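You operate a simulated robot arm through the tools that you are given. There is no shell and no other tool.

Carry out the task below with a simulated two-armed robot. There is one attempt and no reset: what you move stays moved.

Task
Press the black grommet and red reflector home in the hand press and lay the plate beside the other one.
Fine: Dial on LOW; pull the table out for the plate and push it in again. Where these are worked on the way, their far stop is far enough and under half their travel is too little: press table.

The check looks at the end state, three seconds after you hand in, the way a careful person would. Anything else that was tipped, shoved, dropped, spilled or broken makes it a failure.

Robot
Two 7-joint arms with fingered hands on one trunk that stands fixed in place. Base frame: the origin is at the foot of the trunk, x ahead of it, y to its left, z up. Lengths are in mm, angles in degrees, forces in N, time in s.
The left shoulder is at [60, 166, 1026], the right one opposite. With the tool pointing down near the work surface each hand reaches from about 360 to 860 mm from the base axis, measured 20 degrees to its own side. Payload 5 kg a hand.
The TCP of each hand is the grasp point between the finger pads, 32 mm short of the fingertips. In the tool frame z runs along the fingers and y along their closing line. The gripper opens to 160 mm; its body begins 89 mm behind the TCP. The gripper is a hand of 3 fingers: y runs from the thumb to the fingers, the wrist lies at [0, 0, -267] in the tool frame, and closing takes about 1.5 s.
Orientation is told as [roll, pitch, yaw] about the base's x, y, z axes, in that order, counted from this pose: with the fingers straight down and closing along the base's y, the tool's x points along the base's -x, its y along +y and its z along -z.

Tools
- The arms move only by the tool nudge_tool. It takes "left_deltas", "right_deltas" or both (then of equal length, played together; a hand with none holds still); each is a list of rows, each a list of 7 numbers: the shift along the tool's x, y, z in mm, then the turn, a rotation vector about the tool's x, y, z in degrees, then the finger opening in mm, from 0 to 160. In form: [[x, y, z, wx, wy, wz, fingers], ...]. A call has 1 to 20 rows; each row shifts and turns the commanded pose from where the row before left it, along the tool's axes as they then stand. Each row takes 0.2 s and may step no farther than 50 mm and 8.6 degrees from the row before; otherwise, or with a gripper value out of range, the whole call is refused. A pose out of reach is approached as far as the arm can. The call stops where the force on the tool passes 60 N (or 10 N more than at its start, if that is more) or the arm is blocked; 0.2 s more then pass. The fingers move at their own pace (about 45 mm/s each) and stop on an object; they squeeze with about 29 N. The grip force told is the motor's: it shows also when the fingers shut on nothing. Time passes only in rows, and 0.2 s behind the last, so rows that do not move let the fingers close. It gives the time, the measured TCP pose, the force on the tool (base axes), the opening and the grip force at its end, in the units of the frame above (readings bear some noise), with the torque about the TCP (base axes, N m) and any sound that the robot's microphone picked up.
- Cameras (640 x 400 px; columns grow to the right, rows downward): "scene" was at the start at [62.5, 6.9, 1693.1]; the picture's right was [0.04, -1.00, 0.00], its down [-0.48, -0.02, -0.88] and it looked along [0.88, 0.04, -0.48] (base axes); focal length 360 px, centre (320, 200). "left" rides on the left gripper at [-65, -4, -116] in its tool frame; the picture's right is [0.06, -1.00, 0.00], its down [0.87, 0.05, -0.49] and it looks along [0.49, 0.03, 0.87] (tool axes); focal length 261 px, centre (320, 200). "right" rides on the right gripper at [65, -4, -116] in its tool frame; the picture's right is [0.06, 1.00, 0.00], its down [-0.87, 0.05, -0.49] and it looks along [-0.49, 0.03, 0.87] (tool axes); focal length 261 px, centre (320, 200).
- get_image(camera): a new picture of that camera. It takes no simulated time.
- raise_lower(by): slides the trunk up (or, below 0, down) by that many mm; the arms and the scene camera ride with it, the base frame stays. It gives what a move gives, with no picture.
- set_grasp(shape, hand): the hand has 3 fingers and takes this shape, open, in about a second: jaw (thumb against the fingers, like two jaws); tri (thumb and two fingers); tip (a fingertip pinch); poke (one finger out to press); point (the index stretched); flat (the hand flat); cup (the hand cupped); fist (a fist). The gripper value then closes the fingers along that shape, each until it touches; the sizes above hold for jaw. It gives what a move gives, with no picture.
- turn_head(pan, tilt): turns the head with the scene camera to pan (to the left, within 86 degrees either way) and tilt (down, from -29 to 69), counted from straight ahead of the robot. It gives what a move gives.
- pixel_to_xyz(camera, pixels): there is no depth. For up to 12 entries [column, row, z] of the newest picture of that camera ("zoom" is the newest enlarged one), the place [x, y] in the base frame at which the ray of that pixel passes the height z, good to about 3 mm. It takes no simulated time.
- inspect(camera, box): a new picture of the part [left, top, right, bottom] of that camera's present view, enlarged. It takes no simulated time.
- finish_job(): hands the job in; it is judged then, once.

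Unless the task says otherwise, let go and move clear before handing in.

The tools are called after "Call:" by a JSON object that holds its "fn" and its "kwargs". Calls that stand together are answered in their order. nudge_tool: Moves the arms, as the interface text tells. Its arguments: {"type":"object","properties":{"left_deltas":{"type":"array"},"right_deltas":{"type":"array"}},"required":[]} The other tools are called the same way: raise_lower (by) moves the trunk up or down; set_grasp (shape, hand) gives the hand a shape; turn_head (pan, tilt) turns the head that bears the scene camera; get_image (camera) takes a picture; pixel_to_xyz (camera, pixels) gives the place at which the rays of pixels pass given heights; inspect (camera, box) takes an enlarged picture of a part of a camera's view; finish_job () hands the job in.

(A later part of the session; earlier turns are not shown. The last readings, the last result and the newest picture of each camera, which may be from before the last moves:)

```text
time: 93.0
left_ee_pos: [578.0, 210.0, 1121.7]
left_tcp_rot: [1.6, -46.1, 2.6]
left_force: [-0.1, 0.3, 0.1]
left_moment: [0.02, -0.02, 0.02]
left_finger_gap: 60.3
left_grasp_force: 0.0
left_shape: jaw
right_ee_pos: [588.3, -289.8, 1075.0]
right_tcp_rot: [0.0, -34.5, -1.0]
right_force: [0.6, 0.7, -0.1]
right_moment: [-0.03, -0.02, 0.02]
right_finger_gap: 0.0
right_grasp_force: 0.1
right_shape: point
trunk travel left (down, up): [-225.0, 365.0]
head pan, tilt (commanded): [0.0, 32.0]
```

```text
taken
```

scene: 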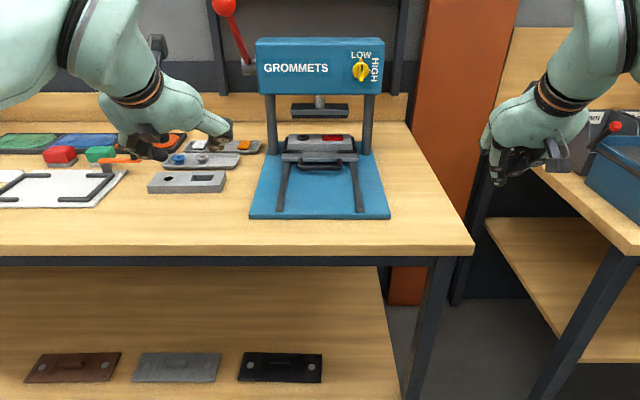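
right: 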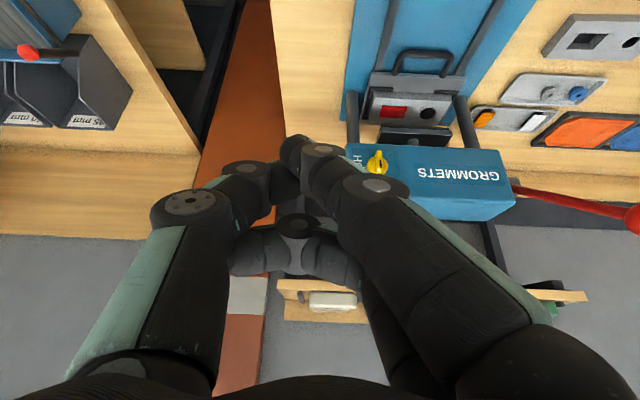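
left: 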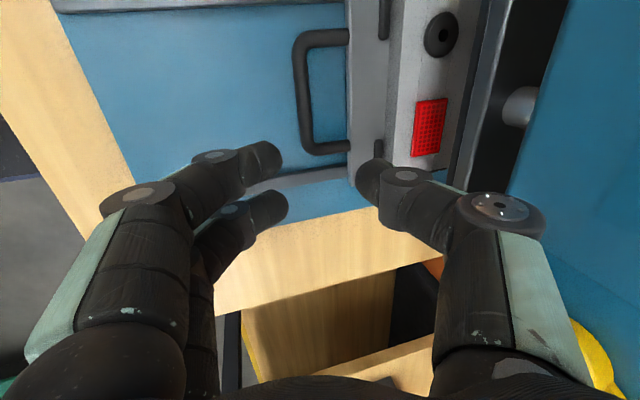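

Scene view is clear and both hands are high. I move the left hand to about [700,80,1080], straighten it to pitch ≈-20°, and roll it -90° (thumb toward the press).

Call:
{"fn": "nudge_tool", "kwargs": {"left_deltas": [[-11, -26, 23.4, 0, 0, 0, 60], [-11, -26, 23.4, 0, 0, 0, 60], [-11, -26, 23.4, 0, 0, 0, 60], [-11, -26, 23.4, 0, 0, 0, 60], [-11, -26, 23.4, 0, 0, 0, 60], [0, 0, 0, 0, 8.5, 0, 60], [0, 0, 0, 0, 8.5, 0, 60], [0, 0, 0, 0, 8.5, 0, 60], [0, 0, 0, 0, 0, 0, 60]]}}

Call:
{"fn": "nudge_tool", "kwargs": {"left_deltas": [[0, 0, 0, 0, 0, -8.4, 60], [0, 0, 0, 0, 0, -8.4, 60], [0, 0, 0, 0, 0, -8.4, 60], [0, 0, 0, 0, 0, -8.4, 60], [0, 0, 0, 0, 0, -8.4, 60], [0, 0, 0, 0, 0, -8.4, 60], [0, 0, 0, 0, 0, -8.4, 60], [0, 0, 0, 0, 0, -8.4, 60], [0, 0, 0, 0, 0, -8.4, 60], [0, 0, 0, 0, 0, -8.4, 60], [0, 0, 0, 0, 0, -6, 60], [0, 0, 0, 0, 0, 0, 60]]}}

Call:
{"fn": "get_image", "kwargs": {"camera": "scene"}}

Call:
{"fn": "get_image", "kwargs": {"camera": "left"}}

```text
time: 95.0
left_ee_pos: [708.7, 87.5, 1076.5]
left_tcp_rot: [1.3, -20.6, 3.4]
left_force: [0.5, -0.3, 0.3]
left_moment: [-0.01, 0.06, 0.02]
left_finger_gap: 60.0
left_grasp_force: 0.1
left_shape: jaw
right_ee_pos: [587.6, -289.3, 1075.6]
right_tcp_rot: [0.0, -34.3, -1.0]
right_force: [0.0, -0.2, 0.4]
right_moment: [-0.02, 0.0, -0.03]
right_finger_gap: 0.0
right_grasp_force: 0.1
right_shape: point
trunk travel left (down, up): [-225.0, 365.0]
head pan, tilt (commanded): [0.0, 32.0]
```

```text
time: 97.6
left_ee_pos: [709.2, 90.1, 1077.9]
left_tcp_rot: [-20.7, -1.1, 93.8]
left_force: [0.0, 0.9, -0.2]
left_moment: [-0.01, -0.02, 0.02]
left_finger_gap: 60.0
left_grasp_force: 0.0
left_shape: jaw
right_ee_pos: [589.1, -288.1, 1075.6]
right_tcp_rot: [0.1, -34.4, -0.9]
right_force: [0.8, -1.2, 0.6]
right_moment: [-0.03, 0.01, 0.0]
right_finger_gap: 0.1
right_grasp_force: 0.1
right_shape: point
trunk travel left (down, up): [-225.0, 365.0]
head pan, tilt (commanded): [0.0, 32.0]
```

```text
taken
```

scene: 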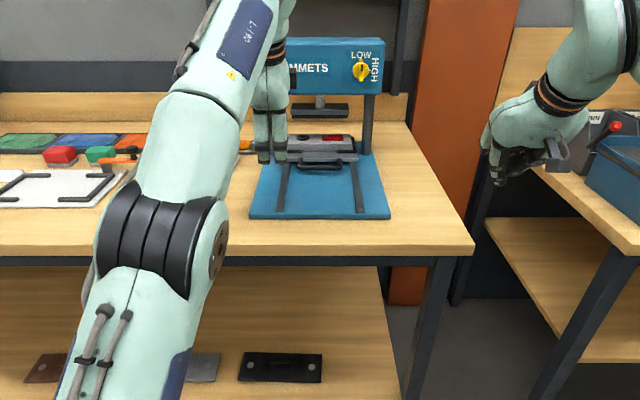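

```text
taken
```

left: 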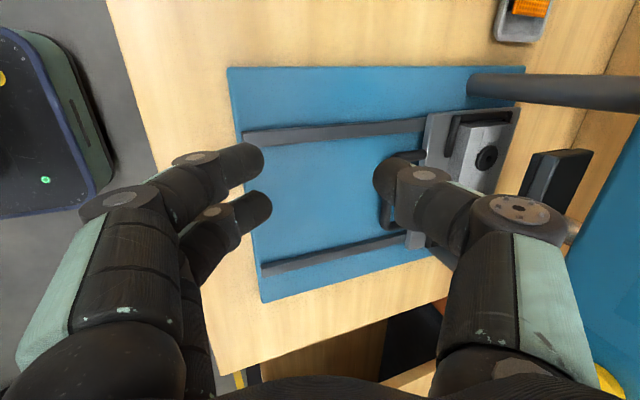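

The hand is rolled with the thumb toward the press. I test forward and sideways travel in the air toward the handle position, then back.

Call:
{"fn": "nudge_tool", "kwargs": {"left_deltas": [[22, -23.4, 8.9, 0, 0, 3.8, 60], [22, -23.4, 8.9, 0, 0, 0, 60], [22, -23.4, 8.9, 0, 0, 0, 60], [22, -23.4, 8.9, 0, 0, 0, 60], [0, -23.4, 8.9, 0, 0, 0, 60], [0, 0, 0, 0, 0, 0, 60]]}}

Call:
{"fn": "nudge_tool", "kwargs": {"left_deltas": [[0, 23.4, -8.9, 0, 0, 0, 60], [0, 23.4, -8.9, 0, 0, 0, 60], [0, 23.4, -8.9, 0, 0, 0, 60], [0, 23.4, -8.9, 0, 0, 0, 60], [0, 23.4, -8.9, 0, 0, 0, 60], [0, 23.4, -8.9, 0, 0, 0, 60], [0, 0, 0, 0, 0, 0, 60]]}}

```text
time: 99.0
left_ee_pos: [721.1, 23.4, 1044.7]
left_tcp_rot: [-20.4, -2.6, 90.4]
left_force: [-0.2, -0.3, 0.1]
left_moment: [-0.02, -0.01, 0.01]
left_finger_gap: 59.9
left_grasp_force: 0.0
left_shape: jaw
left hand out of reach, approached as far as the arm can: row 1, 2, 3, 4, 5
right_ee_pos: [588.0, -289.1, 1074.7]
right_tcp_rot: [0.1, -34.4, -1.0]
right_force: [-0.4, 0.9, -0.2]
right_moment: [-0.05, -0.01, -0.02]
right_finger_gap: 0.0
right_grasp_force: 0.2
right_shape: point
trunk travel left (down, up): [-225.0, 365.0]
head pan, tilt (commanded): [0.0, 32.0]
```

```text
time: 100.6
left_ee_pos: [638.4, -8.2, 1113.0]
left_tcp_rot: [-20.6, -2.5, 90.4]
left_force: [0.8, 1.1, 1.0]
left_moment: [-0.01, -0.02, 0.03]
left_finger_gap: 59.6
left_grasp_force: 0.0
left_shape: jaw
left hand out of reach, approached as far as the arm can: row 1, 2, 3, 4, 5, 6
right_ee_pos: [589.0, -288.5, 1074.6]
right_tcp_rot: [0.0, -34.4, -1.1]
right_force: [-0.2, -0.9, 0.6]
right_moment: [-0.03, 0.02, -0.01]
right_finger_gap: 0.1
right_grasp_force: 0.1
right_shape: point
trunk travel left (down, up): [-225.0, 365.0]
head pan, tilt (commanded): [0.0, 32.0]
```

Thumb-to-press roll is limited here. I roll the hand back through +180° (fingers toward the press) at this trunk height and test again.

Call:
{"fn": "nudge_tool", "kwargs": {"left_deltas": [[-10, 0, 0, 0, 0, 8.4, 60], [-10, 0, 0, 0, 0, 8.4, 60], [-10, 0, 0, 0, 0, 8.4, 60], [0, 0, 0, 0, 0, 8.4, 60], [0, 0, 0, 0, 0, 8.4, 60], [0, 0, 0, 0, 0, 8.4, 60], [0, 0, 0, 0, 0, 8.4, 60], [0, 0, 0, 0, 0, 8.4, 60], [0, 0, 0, 0, 0, 8.4, 60], [0, 0, 0, 0, 0, 8.4, 60], [0, 0, 0, 0, 0, 6, 60], [0, 0, 0, 0, 0, 0, 60]]}}

Call:
{"fn": "get_image", "kwargs": {"camera": "scene"}}

```text
time: 103.2
left_ee_pos: [646.5, 18.8, 1117.2]
left_tcp_rot: [2.6, -20.4, -0.6]
left_force: [0.3, -0.3, -1.0]
left_moment: [-0.02, -0.01, -0.01]
left_finger_gap: 59.8
left_grasp_force: 0.0
left_shape: jaw
left hand out of reach, approached as far as the arm can: row 1
right_ee_pos: [588.8, -288.4, 1075.9]
right_tcp_rot: [0.1, -34.4, -1.0]
right_force: [0.2, 0.4, 0.2]
right_moment: [-0.03, 0.01, -0.03]
right_finger_gap: 0.0
right_grasp_force: 0.0
right_shape: point
trunk travel left (down, up): [-225.0, 365.0]
head pan, tilt (commanded): [0.0, 32.0]
```

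```text
taken
```

scene: 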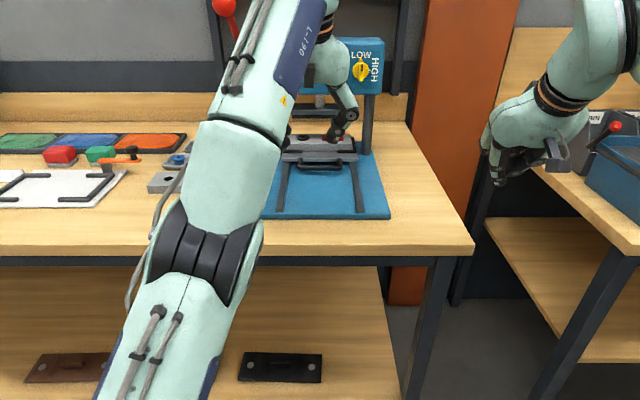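

The left elbow hangs low in front, which costs reach. I retract the left hand to the left while pitching it forward again, and meanwhile test the right arm with jaw shape for the sideways roll.

Call:
{"fn": "nudge_tool", "kwargs": {"left_deltas": [[5, 15, 0, 0, -8.4, 0, 60], [5, 20, 0, 0, -8.4, 0, 60], [0, 25, -5, 0, -8.4, 0, 60], [0, 30, -5, 0, 0, 0, 60], [0, 35, -5, 0, 0, 0, 60], [0, 35, -10, 0, 0, 0, 60], [0, 35, -10, 0, 0, 0, 60], [0, 35, -10, 0, 0, 0, 60]]}}

Call:
{"fn": "set_grasp", "kwargs": {"shape": "jaw", "hand": "right"}}

Call:
{"fn": "get_image", "kwargs": {"camera": "scene"}}

```text
time: 105.0
left_ee_pos: [694.0, 210.1, 1262.6]
left_tcp_rot: [3.6, -45.5, -2.1]
left_force: [0.2, -1.0, 0.0]
left_moment: [-0.04, 0.0, -0.02]
left_finger_gap: 60.0
left_grasp_force: 0.0
left_shape: jaw
left hand out of reach, approached as far as the arm can: row 1, 2, 3, 4, 5, 7
right_ee_pos: [589.5, -288.5, 1075.5]
right_tcp_rot: [0.0, -34.3, -1.0]
right_force: [0.4, 0.0, 0.1]
right_moment: [-0.04, 0.0, -0.01]
right_finger_gap: 0.0
right_grasp_force: 0.0
right_shape: point
trunk travel left (down, up): [-225.0, 365.0]
head pan, tilt (commanded): [0.0, 32.0]
```

```text
time: 105.9
left_ee_pos: [694.7, 208.6, 1261.7]
left_tcp_rot: [3.5, -45.5, -2.2]
left_force: [-0.2, 0.1, 0.2]
left_moment: [-0.02, 0.03, 0.03]
left_finger_gap: 59.8
left_grasp_force: 0.0
left_shape: jaw
right_ee_pos: [589.3, -288.9, 1075.6]
right_tcp_rot: [0.1, -34.4, -1.0]
right_force: [1.0, -0.2, 0.1]
right_moment: [-0.04, -0.03, -0.02]
right_finger_gap: 159.9
right_grasp_force: 0.0
right_shape: jaw
trunk travel left (down, up): [-225.0, 365.0]
head pan, tilt (commanded): [0.0, 32.0]
```

```text
taken
```

scene: 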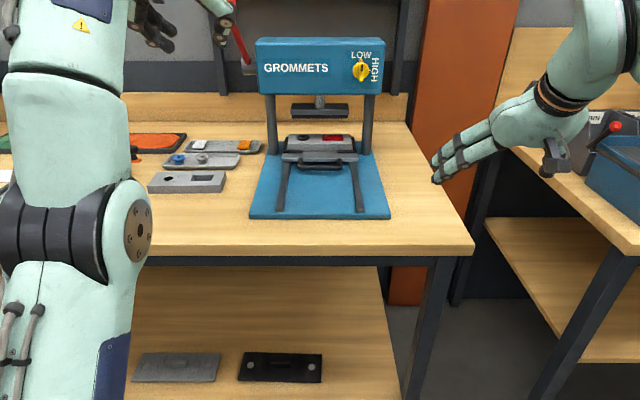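

Left hand drifted up near the lever; I pull it straight back away from it now.

Call:
{"fn": "nudge_tool", "kwargs": {"left_deltas": [[21, 5, -21, 0, 0, 0, 60], [21, 5, -21, 0, 0, 0, 60], [21, 5, -21, 0, 0, 0, 60], [21, 5, -21, 0, 0, 0, 60], [0, 0, 0, 0, 0, 0, 60]]}}

Call:
{"fn": "get_image", "kwargs": {"camera": "scene"}}

```text
time: 107.1
left_ee_pos: [610.2, 227.4, 1316.4]
left_tcp_rot: [3.6, -45.6, -2.2]
left_force: [0.2, 0.1, 0.5]
left_moment: [-0.02, 0.01, 0.0]
left_finger_gap: 60.0
left_grasp_force: 0.0
left_shape: jaw
left hand out of reach, approached as far as the arm can: row 1, 2, 3, 4
right_ee_pos: [588.5, -288.8, 1076.2]
right_tcp_rot: [0.1, -34.4, -1.0]
right_force: [0.9, 0.2, 0.5]
right_moment: [0.02, 0.03, 0.01]
right_finger_gap: 160.1
right_grasp_force: 0.0
right_shape: jaw
trunk travel left (down, up): [-225.0, 365.0]
head pan, tilt (commanded): [0.0, 32.0]
```

```text
taken
```

scene: 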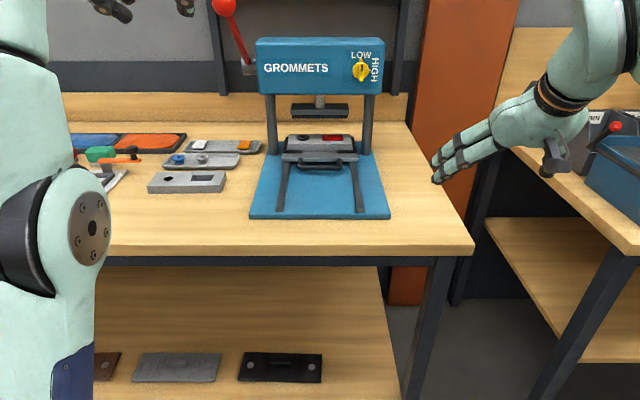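

Now the right arm: I roll it +90° (fingers toward the press) and test travel toward the table.

Call:
{"fn": "nudge_tool", "kwargs": {"right_deltas": [[0, 0, 0, 0, 0, 8.4, 80], [0, 0, 0, 0, 0, 8.4, 80], [0, 0, 0, 0, 0, 8.4, 80], [0, 0, 0, 0, 0, 8.4, 80], [0, 0, 0, 0, 0, 8.4, 80], [0, 0, 0, 0, 0, 8.4, 80], [0, 0, 0, 0, 0, 8.4, 80], [0, 0, 0, 0, 0, 8.4, 80], [0, 0, 0, 0, 0, 8.4, 80], [0, 0, 0, 0, 0, 8.4, 80], [0, 0, 0, 0, 0, 6, 80], [0, 0, 0, 0, 0, 0, 80]]}}

Call:
{"fn": "get_image", "kwargs": {"camera": "scene"}}

```text
time: 109.7
left_ee_pos: [610.4, 228.3, 1316.1]
left_tcp_rot: [3.6, -45.6, -2.1]
left_force: [-0.1, 0.0, -0.7]
left_moment: [0.02, 0.03, 0.02]
left_finger_gap: 60.0
left_grasp_force: 0.1
left_shape: jaw
right_ee_pos: [589.6, -287.8, 1076.1]
right_tcp_rot: [34.4, 0.1, -91.1]
right_force: [0.4, -0.3, 0.2]
right_moment: [0.01, -0.02, -0.04]
right_finger_gap: 80.9
right_grasp_force: 0.1
right_shape: jaw
trunk travel left (down, up): [-225.0, 365.0]
head pan, tilt (commanded): [0.0, 32.0]
```

```text
taken
```

scene: 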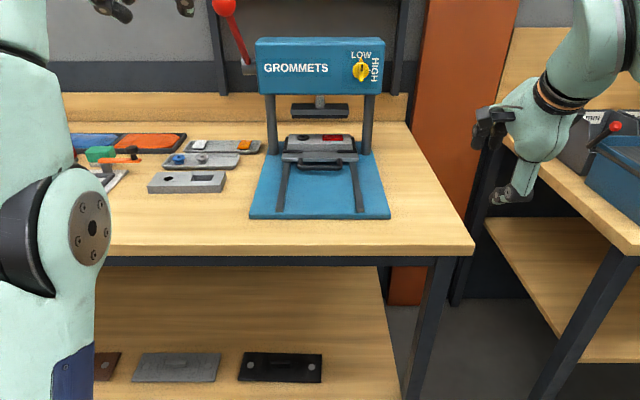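

The right arm rolled without changing posture. I move it in toward the table, about [785,-30,1076].

Call:
{"fn": "nudge_tool", "kwargs": {"right_deltas": [[37, 23.2, 15.8, 0, 0, 0, 80], [37, 23.2, 15.8, 0, 0, 0, 80], [37, 23.2, 15.8, 0, 0, 0, 80], [37, 23.2, 15.8, 0, 0, 0, 80], [37, 23.2, 15.8, 0, 0, 0, 80], [37, 23.2, 15.8, 0, 0, 0, 80], [37, 23.2, 15.8, 0, 0, 0, 80], [0, 0, 0, 0, 0, 0, 80]]}}

Call:
{"fn": "get_image", "kwargs": {"camera": "scene"}}

Call:
{"fn": "get_image", "kwargs": {"camera": "right"}}

```text
time: 111.5
left_ee_pos: [609.8, 225.3, 1317.7]
left_tcp_rot: [3.6, -45.6, -2.4]
left_force: [0.3, -0.4, -0.1]
left_moment: [0.01, 0.02, 0.05]
left_finger_gap: 59.8
left_grasp_force: 0.2
left_shape: jaw
right_ee_pos: [781.0, -26.9, 1074.4]
right_tcp_rot: [34.4, 0.1, -91.0]
right_force: [0.2, -1.5, -0.1]
right_moment: [0.03, 0.0, 0.0]
right_finger_gap: 80.3
right_grasp_force: 0.1
right_shape: jaw
right hand out of reach, approached as far as the arm can: row 7
trunk travel left (down, up): [-225.0, 365.0]
head pan, tilt (commanded): [0.0, 32.0]
```

```text
taken
```

scene: 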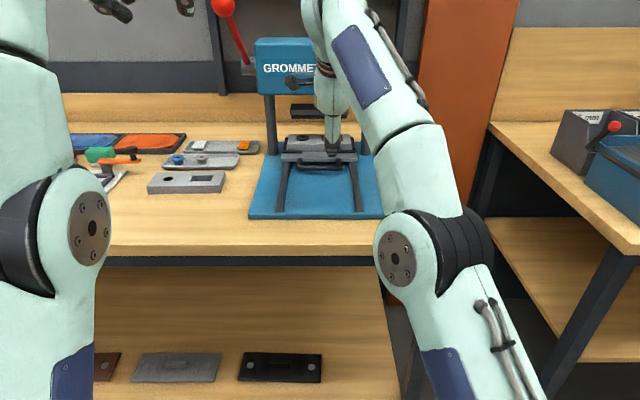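

```text
taken
```

right: 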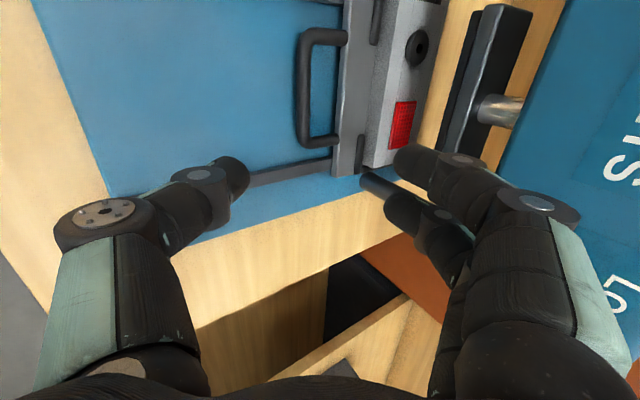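

The right arm got there, though its elbow also swung low in front. I test whether it can pull back from here: 80 mm toward me and a little down.

Call:
{"fn": "nudge_tool", "kwargs": {"right_deltas": [[0, -16.6, -11.3, 0, 0, 0, 80], [0, -16.6, -11.3, 0, 0, 0, 80], [0, -16.6, -11.3, 0, 0, 0, 80], [0, -16.6, -11.3, 0, 0, 0, 80], [0, 0, 0, 0, 0, 0, 80]]}}

Call:
{"fn": "nudge_tool", "kwargs": {"right_deltas": [[0, -11, 16.5, 0, 0, 0, 80], [0, -11, 16.5, 0, 0, 0, 80], [0, -11, 16.5, 0, 0, 0, 80], [0, 0, 0, 0, 0, 0, 80]]}}

```text
time: 112.7
left_ee_pos: [610.7, 228.2, 1315.0]
left_tcp_rot: [3.6, -45.5, -2.2]
left_force: [-1.0, 0.1, -0.5]
left_moment: [-0.01, -0.03, 0.02]
left_finger_gap: 60.0
left_grasp_force: 0.0
left_shape: jaw
right_ee_pos: [703.1, -26.2, 1073.3]
right_tcp_rot: [34.4, 0.1, -91.1]
right_force: [0.3, -0.5, 0.7]
right_moment: [0.02, 0.0, 0.0]
right_finger_gap: 80.3
right_grasp_force: 0.1
right_shape: jaw
trunk travel left (down, up): [-225.0, 365.0]
head pan, tilt (commanded): [0.0, 32.0]
```

```text
time: 113.7
left_ee_pos: [610.7, 229.0, 1315.5]
left_tcp_rot: [3.6, -45.6, -2.1]
left_force: [0.2, 0.0, -0.4]
left_moment: [0.0, 0.0, 0.01]
left_finger_gap: 59.9
left_grasp_force: 0.1
left_shape: jaw
right_ee_pos: [702.9, -23.9, 1012.8]
right_tcp_rot: [34.4, 0.1, -91.1]
right_force: [-0.1, 0.8, 0.5]
right_moment: [0.0, 0.02, 0.0]
right_finger_gap: 80.2
right_grasp_force: 0.0
right_shape: jaw
trunk travel left (down, up): [-225.0, 365.0]
head pan, tilt (commanded): [0.0, 32.0]
```

The right arm moves freely in this attitude. I straighten it to about -18° pitch and test forward/back travel over the table.

Call:
{"fn": "nudge_tool", "kwargs": {"right_deltas": [[5, 0, 0, 5.4, 0, 0, 60], [5, 0, 0, 5.4, 0, 0, 60], [5, 0, 0, 5.4, 0, 0, 40], [5, 28.5, 9.2, 0, 0, 0, 30], [5, 28.5, 9.2, 0, 0, 0, 30], [0, 28.5, 9.2, 0, 0, 0, 30], [0, 28.5, 9.2, 0, 0, 0, 30], [0, 14, 4.6, 0, 0, 0, 30], [0, 0, 0, 0, 0, 0, 30]]}}

Call:
{"fn": "get_image", "kwargs": {"camera": "right"}}

Call:
{"fn": "get_image", "kwargs": {"camera": "scene"}}

```text
time: 115.7
left_ee_pos: [610.8, 227.9, 1314.9]
left_tcp_rot: [3.6, -45.6, -2.2]
left_force: [0.2, -0.2, -0.6]
left_moment: [-0.02, -0.03, -0.01]
left_finger_gap: 59.9
left_grasp_force: 0.1
left_shape: jaw
right_ee_pos: [730.7, -2.6, 1011.6]
right_tcp_rot: [18.3, 0.1, -91.0]
right_force: [0.3, 0.5, -0.4]
right_moment: [0.01, 0.01, 0.0]
right_finger_gap: 30.2
right_grasp_force: 0.0
right_shape: jaw
right hand out of reach, approached as far as the arm can: row 4, 5, 6, 7, 8
trunk travel left (down, up): [-225.0, 365.0]
head pan, tilt (commanded): [0.0, 32.0]
```

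```text
taken
```

right: 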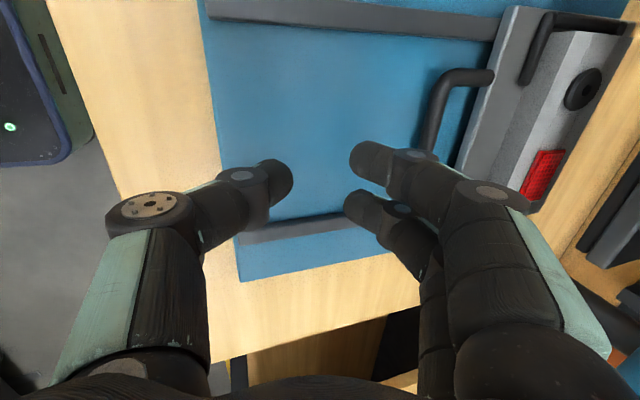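

```text
taken
```

scene: 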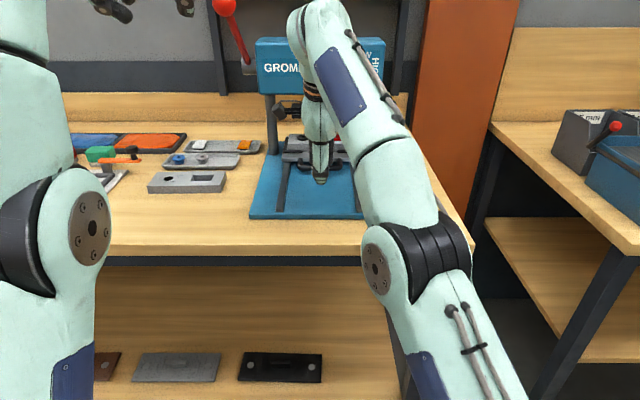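

Forward travel stalls at x≈731 for the right arm when upright. So I'll hook the handle with the left thumb instead (hand unrolled, fingers outside the table). First I clear the right hand away, up and to the right.

Call:
{"fn": "nudge_tool", "kwargs": {"right_deltas": [[0, 12, -36, 0, 0, 0, 60], [-10, 12, -36, 0, 0, 0, 60], [-30, -20, -20, -6, 0, 0, 60], [-40, -20, -5, -8, 0, 0, 60], [-40, -20, -5, 0, 0, 0, 60], [-40, -20, -5, 0, 0, 0, 60], [-40, -20, 0, 0, 0, 0, 60], [-40, 0, 0, 0, 0, 0, 60], [0, 0, 0, 0, 0, 0, 60]]}}

Call:
{"fn": "get_image", "kwargs": {"camera": "scene"}}

```text
time: 117.7
left_ee_pos: [610.3, 227.3, 1315.6]
left_tcp_rot: [3.7, -45.6, -2.2]
left_force: [0.3, -0.5, 0.0]
left_moment: [-0.01, 0.01, 0.04]
left_finger_gap: 59.7
left_grasp_force: 0.0
left_shape: jaw
right_ee_pos: [717.0, -214.5, 1164.4]
right_tcp_rot: [32.1, 0.1, -91.0]
right_force: [-0.3, -0.5, 0.1]
right_moment: [0.03, 0.0, 0.03]
right_finger_gap: 60.0
right_grasp_force: 0.1
right_shape: jaw
right hand out of reach, approached as far as the arm can: row 1, 2, 3, 4, 5, 6, 7, 8
trunk travel left (down, up): [-225.0, 365.0]
head pan, tilt (commanded): [0.0, 32.0]
```

```text
taken
```

scene: 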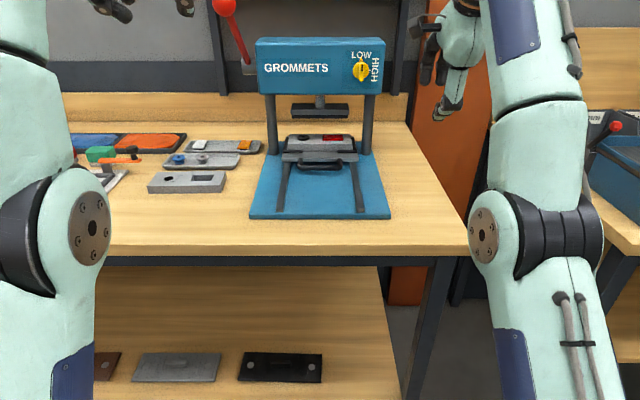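

The image of the upper arms going straight down shows the shoulders are actually low (≈1026 at the start trunk height), so the arms were simply at full stretch. I raise the trunk back to the top.

Call:
{"fn": "raise_lower", "kwargs": {"by": 200}}

Call:
{"fn": "raise_lower", "kwargs": {"by": 155}}

Call:
{"fn": "get_image", "kwargs": {"camera": "scene"}}

```text
time: 119.9
left_ee_pos: [609.3, 227.5, 1515.9]
left_tcp_rot: [3.6, -45.7, -2.2]
left_force: [0.2, -0.1, 1.2]
left_moment: [-0.03, -0.01, 0.0]
left_finger_gap: 59.7
left_grasp_force: 0.0
left_shape: jaw
right_ee_pos: [717.5, -214.8, 1363.3]
right_tcp_rot: [32.2, -0.1, -91.0]
right_force: [0.1, 0.5, 0.2]
right_moment: [0.0, 0.02, 0.01]
right_finger_gap: 59.8
right_grasp_force: 0.2
right_shape: jaw
trunk travel left (down, up): [-425.0, 165.0]
head pan, tilt (commanded): [0.0, 32.0]
```

```text
time: 121.7
left_ee_pos: [610.3, 227.2, 1670.9]
left_tcp_rot: [3.7, -45.6, -2.2]
left_force: [0.3, -0.6, 1.5]
left_moment: [-0.01, 0.0, 0.01]
left_finger_gap: 60.0
left_grasp_force: 0.0
left_shape: jaw
right_ee_pos: [717.6, -215.2, 1518.2]
right_tcp_rot: [32.2, 0.0, -91.0]
right_force: [0.2, -0.2, -0.7]
right_moment: [-0.01, -0.02, -0.02]
right_finger_gap: 60.1
right_grasp_force: 0.0
right_shape: jaw
trunk travel left (down, up): [-580.0, 10.0]
head pan, tilt (commanded): [0.0, 32.0]
```

```text
taken
```

scene: 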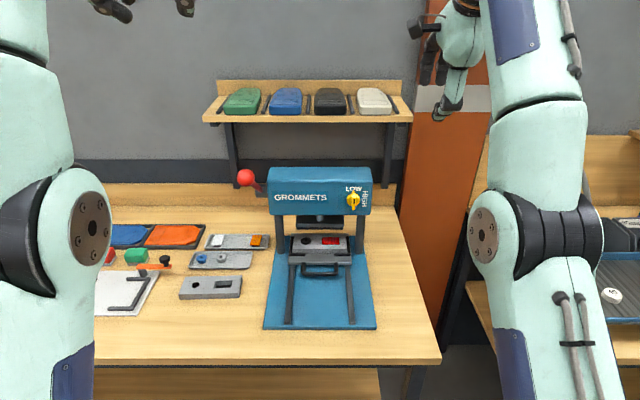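

Trunk is at the top again. I bring the left hand over to y≈70 and straight down in front of the press (behind the lever line), correcting its small tilt.

Call:
{"fn": "nudge_tool", "kwargs": {"left_deltas": [[0, -38, 0, 2.1, 0, -1.5, 60], [0, -40, 0, 0, 0, 0, 60], [10, -40, 10, 0, 0, 0, 60], [25, -38, 25, 0, 0, 0, 80], [34, 0, 34, 0, 0, 0, 100], [34, 0, 34, 0, 0, 0, 100], [34, 0, 34, 0, 0, 0, 100], [34, 0, 34, 0, 0, 0, 100], [34, 0, 34, 0, 0, 0, 100], [34, 0, 34, 0, 0, 0, 100], [34, 0, 34, 0, 0, 0, 100], [34, 0, 34, 0, 0, 0, 100], [0, 0, 0, 0, 0, 0, 100]]}}

Call:
{"fn": "get_image", "kwargs": {"camera": "scene"}}

```text
refused: row 4 steps farther than a row can; nothing moved
```

```text
taken
```

scene: 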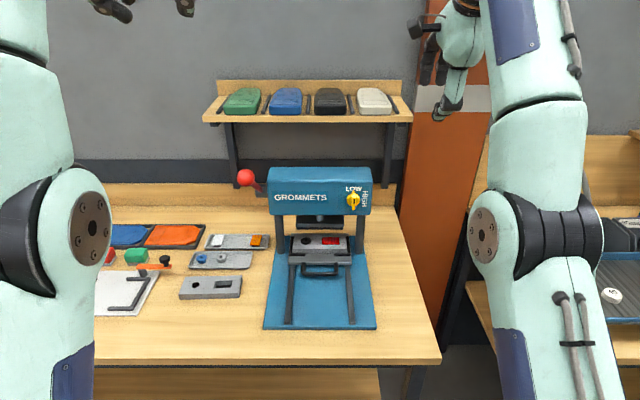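

Row 4 stepped too far, so I split it smaller and repeat.

Call:
{"fn": "nudge_tool", "kwargs": {"left_deltas": [[0, -38, 0, 2.1, 0, -1.5, 60], [0, -40, 0, 0, 0, 0, 60], [10, -40, 10, 0, 0, 0, 60], [20, -38, 20, 0, 0, 0, 80], [34, 0, 34, 0, 0, 0, 100], [34, 0, 34, 0, 0, 0, 100], [34, 0, 34, 0, 0, 0, 100], [34, 0, 34, 0, 0, 0, 100], [34, 0, 34, 0, 0, 0, 100], [34, 0, 34, 0, 0, 0, 100], [34, 0, 34, 0, 0, 0, 100], [34, 0, 34, 0, 0, 0, 100], [0, 0, 0, 0, 0, 0, 100]]}}

Call:
{"fn": "get_image", "kwargs": {"camera": "scene"}}

```text
time: 124.5
left_ee_pos: [799.3, -3.0, 1472.7]
left_tcp_rot: [-0.1, -45.3, -0.1]
left_force: [0.0, 0.0, 0.2]
left_moment: [0.01, -0.01, 0.01]
left_finger_gap: 99.3
left_grasp_force: 0.1
left_shape: jaw
left hand out of reach, approached as far as the arm can: row 3, 4, 5, 6, 7, 8, 9, 10, 11, 12
right_ee_pos: [717.2, -213.9, 1519.4]
right_tcp_rot: [32.1, 0.0, -90.9]
right_force: [0.3, -0.7, -0.2]
right_moment: [0.02, -0.02, 0.02]
right_finger_gap: 60.0
right_grasp_force: 0.0
right_shape: jaw
trunk travel left (down, up): [-580.0, 10.0]
head pan, tilt (commanded): [0.0, 32.0]
```

```text
taken
```

scene: 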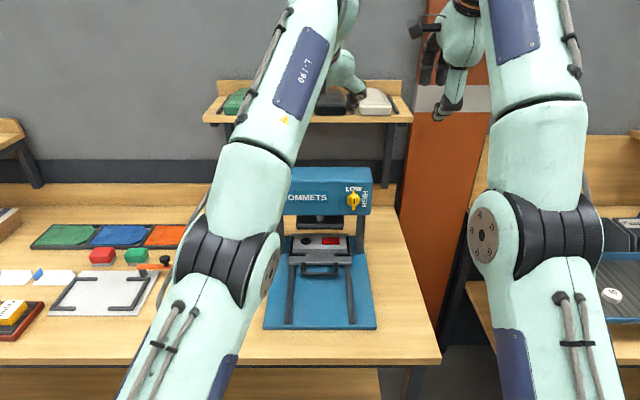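

The arm is locked straight (wrist 850 mm from the shoulder) and only slides on that sphere. As before, I break out by pitching the hand level while moving inward toward the shoulder.

Call:
{"fn": "nudge_tool", "kwargs": {"left_deltas": [[34, 7, 2, 0, -8.4, 0, 100], [34, 7, -2, 0, -8.4, 0, 100], [33, 7, -7, 0, -8.4, 0, 100], [32, 7, -12, 0, -8.4, 0, 100], [30, 7, -16, 0, 0, 0, 100], [30, 7, -16, 0, 0, 0, 100], [0, 0, 0, 0, 0, 0, 100]]}}

Call:
{"fn": "get_image", "kwargs": {"camera": "scene"}}

```text
time: 126.1
left_ee_pos: [917.2, -84.6, 1492.5]
left_tcp_rot: [-0.3, -79.2, 0.1]
left_force: [0.3, 0.9, 0.5]
left_moment: [-0.04, 0.02, -0.02]
left_finger_gap: 99.4
left_grasp_force: 0.0
left_shape: jaw
left hand out of reach, approached as far as the arm can: row 1, 2, 3, 4, 5, 6
right_ee_pos: [717.4, -214.4, 1518.8]
right_tcp_rot: [32.1, 0.0, -91.0]
right_force: [-0.1, -0.2, 0.5]
right_moment: [0.0, -0.03, 0.0]
right_finger_gap: 59.8
right_grasp_force: 0.0
right_shape: jaw
trunk travel left (down, up): [-580.0, 10.0]
head pan, tilt (commanded): [0.0, 32.0]
```

```text
taken
```

scene: 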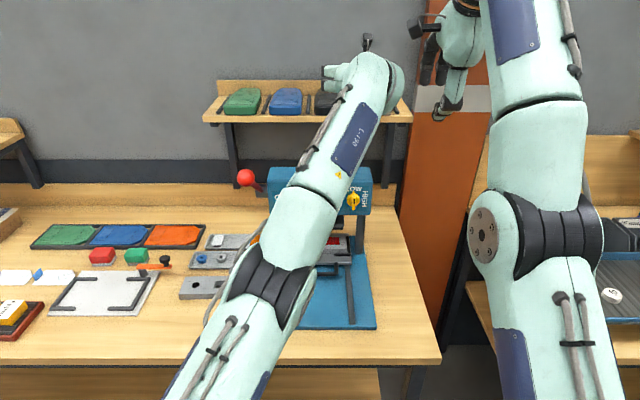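

The geometry fits an arm fully straight with its centre ~210 mm above the quoted shoulder; the straight elbow is a trap. I try sideways moves to unlock the elbow, first toward +y and back.

Call:
{"fn": "nudge_tool", "kwargs": {"left_deltas": [[2, 45, -10, 0, 0, 0, 100], [2, 45, -10, 0, 0, 0, 100], [2, 45, -10, 0, 0, 0, 100], [0, 0, 0, 0, 0, 0, 100]]}}

Call:
{"fn": "nudge_tool", "kwargs": {"left_deltas": [[0, 0, -45, 0, 0, 0, 100], [0, 0, -45, 0, 0, 0, 100], [0, 0, -45, 0, 0, 0, 100], [0, 0, 0, 0, 0, 0, 100]]}}

```text
time: 127.1
left_ee_pos: [943.0, 25.5, 1525.6]
left_tcp_rot: [0.1, -79.1, -0.3]
left_force: [-1.0, 0.1, 0.0]
left_moment: [0.0, 0.01, 0.02]
left_finger_gap: 99.7
left_grasp_force: 0.2
left_shape: jaw
left hand out of reach, approached as far as the arm can: row 1, 2, 3
right_ee_pos: [717.2, -216.3, 1518.9]
right_tcp_rot: [32.1, 0.1, -91.0]
right_force: [-0.8, -0.7, -0.1]
right_moment: [0.0, 0.04, 0.02]
right_finger_gap: 60.1
right_grasp_force: 0.1
right_shape: jaw
trunk travel left (down, up): [-580.0, 10.0]
head pan, tilt (commanded): [0.0, 32.0]
```

```text
time: 128.1
left_ee_pos: [879.3, 4.1, 1601.7]
left_tcp_rot: [-0.3, -78.9, 0.1]
left_force: [-0.3, 0.7, -0.8]
left_moment: [0.02, 0.04, -0.03]
left_finger_gap: 99.2
left_grasp_force: 0.0
left_shape: jaw
left hand out of reach, approached as far as the arm can: row 1, 2, 3
right_ee_pos: [718.9, -213.6, 1519.8]
right_tcp_rot: [32.1, 0.0, -91.1]
right_force: [0.4, -1.1, -0.3]
right_moment: [0.0, 0.0, 0.03]
right_finger_gap: 60.0
right_grasp_force: 0.2
right_shape: jaw
trunk travel left (down, up): [-580.0, 10.0]
head pan, tilt (commanded): [0.0, 32.0]
```

Still sliding on the sphere. I try downward motion next.

Call:
{"fn": "nudge_tool", "kwargs": {"left_deltas": [[44, 0, 8, 0, 0, 0, 100], [44, 0, 8, 0, 0, 0, 100], [44, 0, 8, 0, 0, 0, 100], [0, 0, 0, 0, 0, 0, 100]]}}

Call:
{"fn": "nudge_tool", "kwargs": {"left_deltas": [[0, 45, 0, 0, 0, 0, 100], [0, 45, 0, 0, 0, 0, 100], [0, 45, 0, 0, 0, 0, 100], [0, 45, 0, 0, 0, 0, 100]]}}

Call:
{"fn": "get_image", "kwargs": {"camera": "scene"}}

```text
time: 129.1
left_ee_pos: [933.9, -20.6, 1511.1]
left_tcp_rot: [-0.2, -79.0, 0.3]
left_force: [-0.2, 0.0, 0.9]
left_moment: [0.03, -0.01, 0.02]
left_finger_gap: 99.5
left_grasp_force: 0.0
left_shape: jaw
left hand out of reach, approached as far as the arm can: row 1, 2, 3
right_ee_pos: [716.2, -214.3, 1519.6]
right_tcp_rot: [32.1, 0.0, -91.1]
right_force: [-0.1, 0.7, 0.2]
right_moment: [-0.01, -0.01, 0.02]
right_finger_gap: 59.8
right_grasp_force: 0.1
right_shape: jaw
trunk travel left (down, up): [-580.0, 10.0]
head pan, tilt (commanded): [0.0, 32.0]
```

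```text
time: 130.1
left_ee_pos: [967.3, 154.4, 1528.8]
left_tcp_rot: [-0.5, -79.1, 0.6]
left_force: [-0.4, 0.3, -0.1]
left_moment: [0.0, -0.01, -0.02]
left_finger_gap: 99.7
left_grasp_force: 0.1
left_shape: jaw
left hand out of reach, approached as far as the arm can: row 1, 2, 3, 4
right_ee_pos: [716.5, -213.1, 1519.5]
right_tcp_rot: [32.1, 0.0, -91.1]
right_force: [0.2, 0.4, 1.5]
right_moment: [-0.04, 0.01, -0.03]
right_finger_gap: 60.1
right_grasp_force: 0.1
right_shape: jaw
trunk travel left (down, up): [-580.0, 10.0]
head pan, tilt (commanded): [0.0, 32.0]
```

```text
taken
```

scene: 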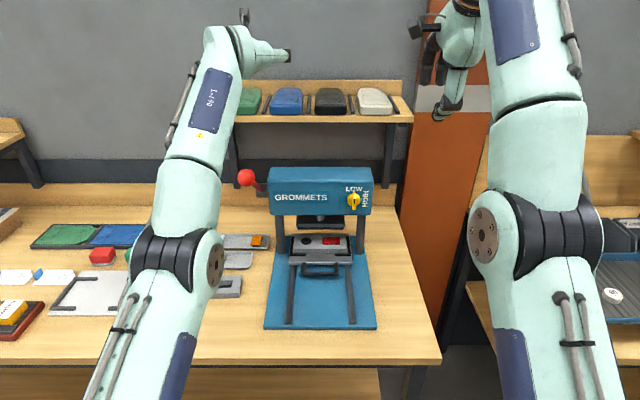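

The arm is a straight-elbow singularity; an upright-mounted arm should regain elbow bend with a long sweep up and then down in its own plane. I sweep it upward in free space first.

Call:
{"fn": "nudge_tool", "kwargs": {"left_deltas": [[-34, 0, -33, 0, 0, 0, 100], [-34, 0, -33, 0, 0, 0, 100], [-34, 0, -33, 0, 0, 0, 100], [-34, 0, -33, 0, 0, 0, 100], [-34, 0, -33, 0, 0, 0, 100], [-34, 0, -33, 0, 0, 0, 100], [-34, 0, -33, 0, 0, 0, 100], [-34, 0, -33, 0, 0, 0, 100]]}}

Call:
{"fn": "get_image", "kwargs": {"camera": "scene"}}

```text
time: 131.9
left_ee_pos: [723.7, 126.8, 1778.6]
left_tcp_rot: [0.3, -79.3, -0.3]
left_force: [0.0, -0.8, -1.0]
left_moment: [0.02, 0.0, 0.05]
left_finger_gap: 99.8
left_grasp_force: 0.0
left_shape: jaw
left hand out of reach, approached as far as the arm can: row 3, 4, 5, 6, 7, 8
right_ee_pos: [716.8, -215.1, 1519.3]
right_tcp_rot: [32.1, 0.0, -91.0]
right_force: [0.3, -0.4, 0.5]
right_moment: [0.05, 0.01, 0.01]
right_finger_gap: 60.0
right_grasp_force: 0.2
right_shape: jaw
trunk travel left (down, up): [-580.0, 10.0]
head pan, tilt (commanded): [0.0, 32.0]
```

```text
taken
```

scene: 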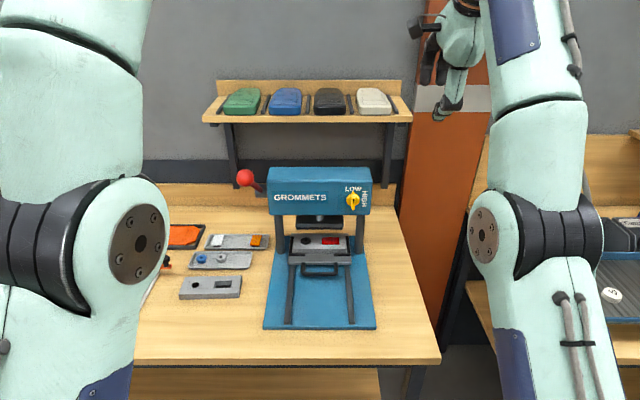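

Rows 1-2 moved without stalling, so some bend is coming back. Now I sweep straight down.

Call:
{"fn": "nudge_tool", "kwargs": {"left_deltas": [[41, 0, 20, 0, 0, 0, 100], [41, 0, 20, 0, 0, 0, 100], [41, 0, 20, 0, 0, 0, 100], [41, 0, 20, 0, 0, 0, 100], [41, 0, 20, 0, 0, 0, 100]]}}

Call:
{"fn": "get_image", "kwargs": {"camera": "scene"}}

```text
time: 133.1
left_ee_pos: [785.2, 125.8, 1560.6]
left_tcp_rot: [-0.3, -79.3, 0.3]
left_force: [-0.3, 0.0, -0.1]
left_moment: [0.01, -0.02, 0.02]
left_finger_gap: 99.6
left_grasp_force: 0.3
left_shape: jaw
right_ee_pos: [717.7, -215.8, 1519.7]
right_tcp_rot: [32.0, 0.1, -91.0]
right_force: [0.2, -0.4, 0.6]
right_moment: [-0.01, 0.01, -0.02]
right_finger_gap: 59.7
right_grasp_force: 0.0
right_shape: jaw
trunk travel left (down, up): [-580.0, 10.0]
head pan, tilt (commanded): [0.0, 32.0]
```

```text
taken
```

scene: 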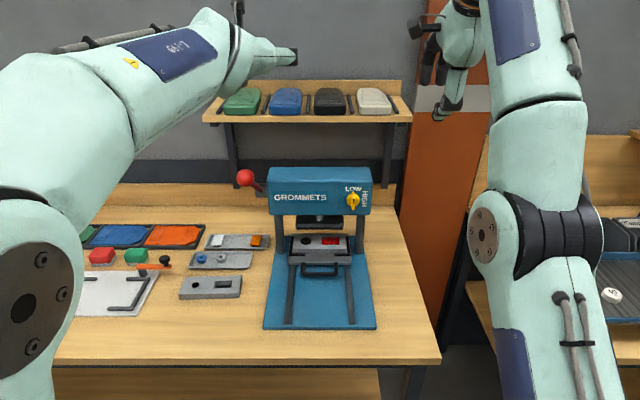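

The left arm is unlocked, elbow out and up. From now on I keep it well short of full stretch. I lower the trunk 95 mm and bring the left hand back, right and down in front of the table.

Call:
{"fn": "raise_lower", "kwargs": {"by": -95}}

Call:
{"fn": "nudge_tool", "kwargs": {"left_deltas": [[7.6, -15, -39, 0, 0, 0, 100], [7.6, -15, -39, 0, 0, 0, 100], [7.6, -15, -39, 0, 0, 0, 100], [7.6, -15, -39, 0, 0, 0, 100], [44, 0, 8.5, 0, 0, 0, 100], [44, 0, 8.5, 0, 0, 0, 100], [44, 0, 8.5, 0, 8, 0, 100], [42, 0, 14, 0, 8, 0, 100], [0, 0, 0, 0, 0, 0, 100]]}}

Call:
{"fn": "get_image", "kwargs": {"camera": "scene"}}

```text
time: 134.4
left_ee_pos: [786.3, 126.5, 1466.2]
left_tcp_rot: [-0.2, -79.2, 0.1]
left_force: [-0.5, -0.3, -0.1]
left_moment: [0.01, 0.03, 0.01]
left_finger_gap: 99.4
left_grasp_force: 0.0
left_shape: jaw
right_ee_pos: [718.2, -213.5, 1423.8]
right_tcp_rot: [32.1, -0.1, -91.0]
right_force: [0.1, 0.2, -1.0]
right_moment: [0.02, 0.02, 0.01]
right_finger_gap: 59.9
right_grasp_force: 0.0
right_shape: jaw
trunk travel left (down, up): [-485.0, 105.0]
head pan, tilt (commanded): [0.0, 32.0]
```

```text
time: 136.4
left_ee_pos: [625.7, 67.3, 1286.5]
left_tcp_rot: [-0.1, -63.2, 0.0]
left_force: [-0.1, 0.5, 0.7]
left_moment: [0.01, 0.0, 0.02]
left_finger_gap: 99.4
left_grasp_force: 0.1
left_shape: jaw
right_ee_pos: [717.2, -213.9, 1424.6]
right_tcp_rot: [32.1, 0.0, -91.1]
right_force: [0.4, -0.1, -0.9]
right_moment: [0.02, 0.01, 0.02]
right_finger_gap: 59.8
right_grasp_force: 0.2
right_shape: jaw
trunk travel left (down, up): [-485.0, 105.0]
head pan, tilt (commanded): [0.0, 32.0]
```

```text
taken
```

scene: 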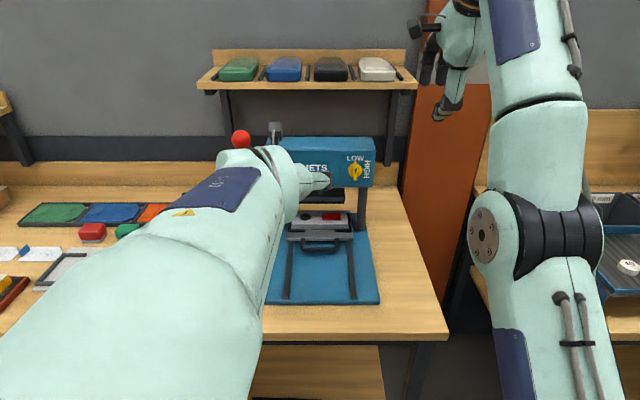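

No stalls. I pitch to -40° and bring it down to about [800,66,1060] in front of the handle.

Call:
{"fn": "nudge_tool", "kwargs": {"left_deltas": [[27, 0, 13.6, 0, 7.7, 0, 100], [25, 0, 17, 0, 7.7, 0, 100], [22, 0, 21, 0, 7.7, 0, 100], [-9.2, 0, 43, 0, 0, 0, 100], [-9.2, 0, 43, 0, 0, 0, 100], [-9.2, 0, 43, 0, 0, 0, 100], [-9.2, 0, 43, 0, 0, 0, 100], [0, 0, 0, 0, 0, 0, 100]]}}

Call:
{"fn": "get_image", "kwargs": {"camera": "left"}}

Call:
{"fn": "get_image", "kwargs": {"camera": "scene"}}

```text
time: 138.2
left_ee_pos: [765.6, 67.0, 1089.2]
left_tcp_rot: [-0.1, -40.3, 0.0]
left_force: [0.1, -0.7, -0.8]
left_moment: [-0.02, 0.0, -0.01]
left_finger_gap: 99.6
left_grasp_force: 0.1
left_shape: jaw
right_ee_pos: [716.3, -214.4, 1423.8]
right_tcp_rot: [32.1, 0.0, -90.9]
right_force: [-0.3, 0.2, 0.1]
right_moment: [0.0, -0.01, -0.05]
right_finger_gap: 60.0
right_grasp_force: 0.0
right_shape: jaw
trunk travel left (down, up): [-485.0, 105.0]
head pan, tilt (commanded): [0.0, 32.0]
```

```text
taken
```

left: 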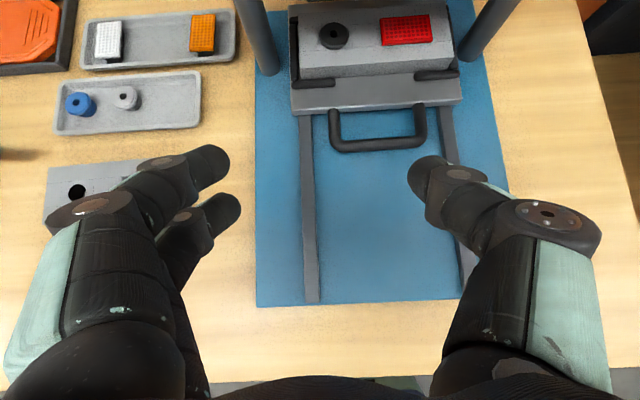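

```text
taken
```

scene: 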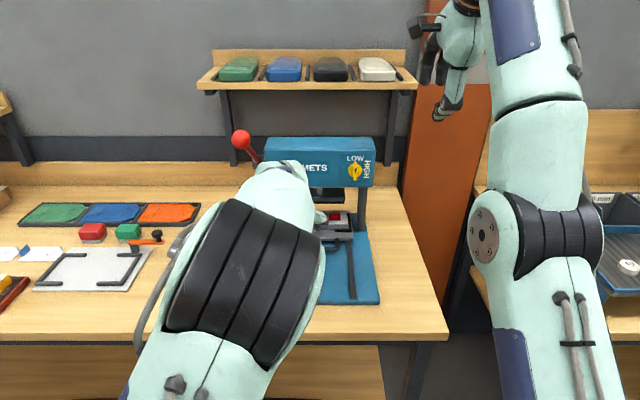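

The handle lies at rows ≈140 between (330,143) and (425,140); the thumb is at tool y≈-64. I pitch to -30° and come to just above the loop for a look.

Call:
{"fn": "nudge_tool", "kwargs": {"left_deltas": [[0, 0, 0, 0, 5.2, 0, 100], [0, 0, 0, 0, 5, 0, 100], [-20, 1, 35, 0, 0, 0, 100], [-20, 1, 35, 0, 0, 0, 100], [-15, 0, 20, 0, 0, 0, 100], [0, 0, 0, 0, 0, 0, 100]]}}

Call:
{"fn": "get_image", "kwargs": {"camera": "left"}}

```text
time: 139.6
left_ee_pos: [857.1, 69.6, 1038.9]
left_tcp_rot: [-0.1, -29.9, -0.1]
left_force: [0.1, -0.5, -0.1]
left_moment: [-0.03, -0.05, 0.01]
left_finger_gap: 99.6
left_grasp_force: 0.1
left_shape: jaw
right_ee_pos: [717.3, -214.1, 1424.7]
right_tcp_rot: [32.0, 0.1, -91.0]
right_force: [-0.9, 0.4, 0.1]
right_moment: [-0.02, -0.02, -0.02]
right_finger_gap: 60.0
right_grasp_force: 0.0
right_shape: jaw
trunk travel left (down, up): [-485.0, 105.0]
head pan, tilt (commanded): [0.0, 32.0]
```

```text
taken
```

left: 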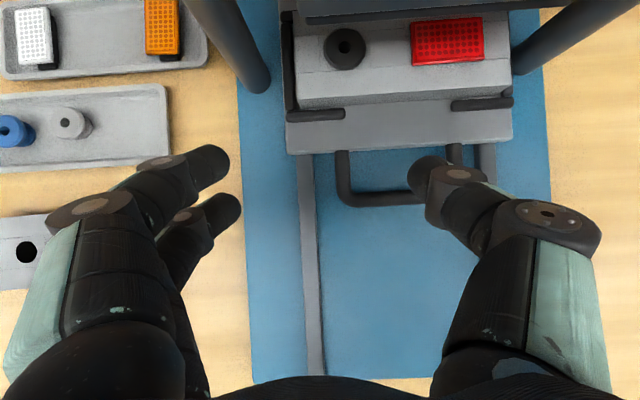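

I position the thumb for insertion along its own axis: TCP about [853,70,993], just above the bar.

Call:
{"fn": "nudge_tool", "kwargs": {"left_deltas": [[13, 0, 19, 0, 0, 0, 100], [13.5, 0, 19, 0, 0, 0, 100], [0, 0, 0, 0, 0, 0, 100]]}}

Call:
{"fn": "get_image", "kwargs": {"camera": "left"}}

Call:
{"fn": "inspect", "kwargs": {"camera": "left", "box": [280, 90, 500, 260]}}

```text
time: 140.4
left_ee_pos: [853.3, 67.4, 991.5]
left_tcp_rot: [-0.1, -30.0, -0.1]
left_force: [-0.6, -0.1, -0.1]
left_moment: [0.0, 0.01, 0.03]
left_finger_gap: 99.8
left_grasp_force: 0.0
left_shape: jaw
right_ee_pos: [716.9, -214.0, 1425.7]
right_tcp_rot: [32.1, 0.0, -91.0]
right_force: [0.4, -0.5, 0.6]
right_moment: [-0.01, -0.01, 0.01]
right_finger_gap: 59.8
right_grasp_force: 0.1
right_shape: jaw
trunk travel left (down, up): [-485.0, 105.0]
head pan, tilt (commanded): [0.0, 32.0]
```

```text
taken
```

left: 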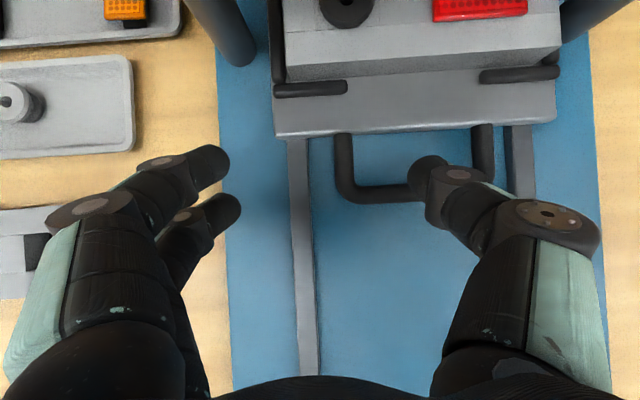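

```text
2.35 times, centred on (390, 175) of left
```

zoom: 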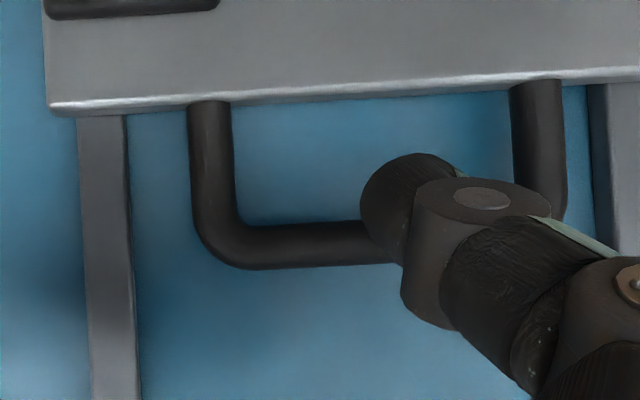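

The view looks straight down: bar back edge ≈865, table front ≈905, thumb tip over x≈869. I insert the thumb along its axis in small steps.

Call:
{"fn": "nudge_tool", "kwargs": {"left_deltas": [[1, 0, 14, 0, 0, 0, 100], [1, 0, 14, 0, 0, 0, 100], [0, 0, 10, 0, 0, 0, 100], [0, 0, 8, 0, 0, 0, 100], [0, 0, 0, 0, 0, 0, 100]]}}

Call:
{"fn": "inspect", "kwargs": {"camera": "left", "box": [280, 90, 500, 260]}}

```text
time: 141.6
left_ee_pos: [874.6, 67.3, 954.5]
left_tcp_rot: [0.0, -30.2, -0.2]
left_force: [0.0, -0.2, 16.4]
left_moment: [0.96, 0.03, 0.0]
left_finger_gap: 99.3
left_grasp_force: 0.0
left_shape: jaw
right_ee_pos: [716.0, -216.7, 1425.3]
right_tcp_rot: [32.1, 0.1, -91.0]
right_force: [0.2, -0.1, 0.1]
right_moment: [-0.02, 0.01, -0.01]
right_finger_gap: 59.9
right_grasp_force: 0.2
right_shape: jaw
trunk travel left (down, up): [-485.0, 105.0]
head pan, tilt (commanded): [0.0, 32.0]
```

```text
2.35 times, centred on (390, 175) of left
```

zoom: 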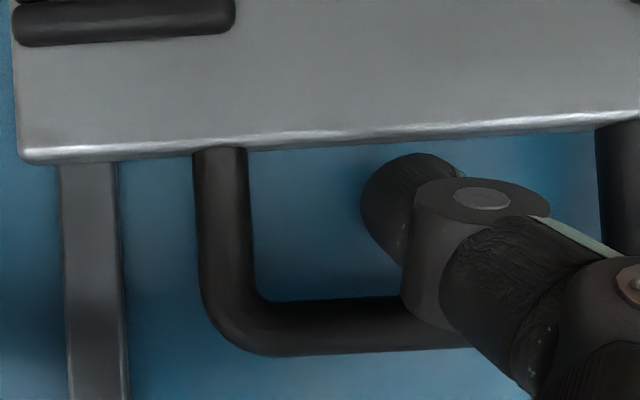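

The contact moment (0.96 N·m) shows a finger, not the thumb, touching the base on the left. I tilt the hand 8° so the thumb side drops and the fingers rise.

Call:
{"fn": "nudge_tool", "kwargs": {"left_deltas": [[0, 0, -5, 0, 0, 0, 100], [0, 0, 0, -6.9, 0, 4, 100], [0, 0, 3, 0, 0, 0, 100], [0, 0, 3, 0, 0, 0, 100], [0, 0, 0, 0, 0, 0, 100]]}}

Call:
{"fn": "inspect", "kwargs": {"camera": "left", "box": [280, 90, 500, 260]}}

```text
time: 142.8
left_ee_pos: [874.7, 67.2, 955.7]
left_tcp_rot: [9.2, -30.2, -4.8]
left_force: [-2.5, -1.2, 34.5]
left_moment: [-2.18, -0.14, -0.2]
left_finger_gap: 99.1
left_grasp_force: 0.0
left_shape: jaw
right_ee_pos: [713.5, -215.2, 1426.0]
right_tcp_rot: [32.3, 0.1, -91.0]
right_force: [-0.4, 0.6, 0.1]
right_moment: [0.01, 0.0, -0.03]
right_finger_gap: 59.7
right_grasp_force: 0.1
right_shape: jaw
trunk travel left (down, up): [-485.0, 105.0]
head pan, tilt (commanded): [0.0, 32.0]
```

```text
2.35 times, centred on (390, 175) of left
```

zoom: 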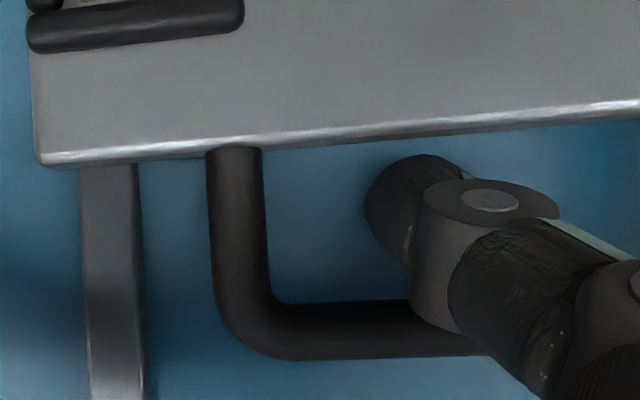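

Now the moment (-2.2 N·m) shows the thumb tip itself resting on the base inside the loop — fully inserted. I lift 3 mm and pull toward me.

Call:
{"fn": "nudge_tool", "kwargs": {"left_deltas": [[-2, 0, -3.4, 0, 0, 0, 100], [8.6, 0, -5.1, 0, 0, 0, 100], [8.6, 0, -5.1, 0, 0, 0, 100], [8.6, 0, -5.1, 0, 0, 0, 100], [8.6, 0, -5.1, 0, 0, 0, 100], [0, 0, 0, 0, 0, 0, 100]]}}

Call:
{"fn": "get_image", "kwargs": {"camera": "left"}}

```text
time: 144.2
left_ee_pos: [836.1, 66.6, 954.9]
left_tcp_rot: [9.1, -29.7, -4.6]
left_force: [7.9, -1.6, 23.7]
left_moment: [-1.51, -0.46, 0.49]
left_finger_gap: 99.5
left_grasp_force: 0.0
left_shape: jaw
right_ee_pos: [716.9, -214.4, 1424.2]
right_tcp_rot: [32.1, 0.1, -91.0]
right_force: [-0.3, -0.4, -0.1]
right_moment: [-0.02, -0.03, 0.03]
right_finger_gap: 60.1
right_grasp_force: 0.0
right_shape: jaw
trunk travel left (down, up): [-485.0, 105.0]
head pan, tilt (commanded): [0.0, 32.0]
```

```text
taken
```

left: 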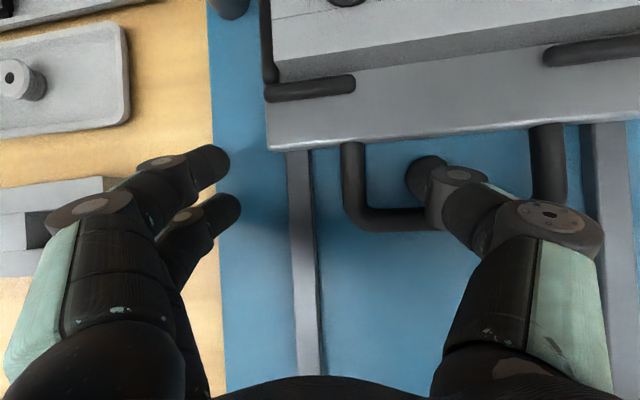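

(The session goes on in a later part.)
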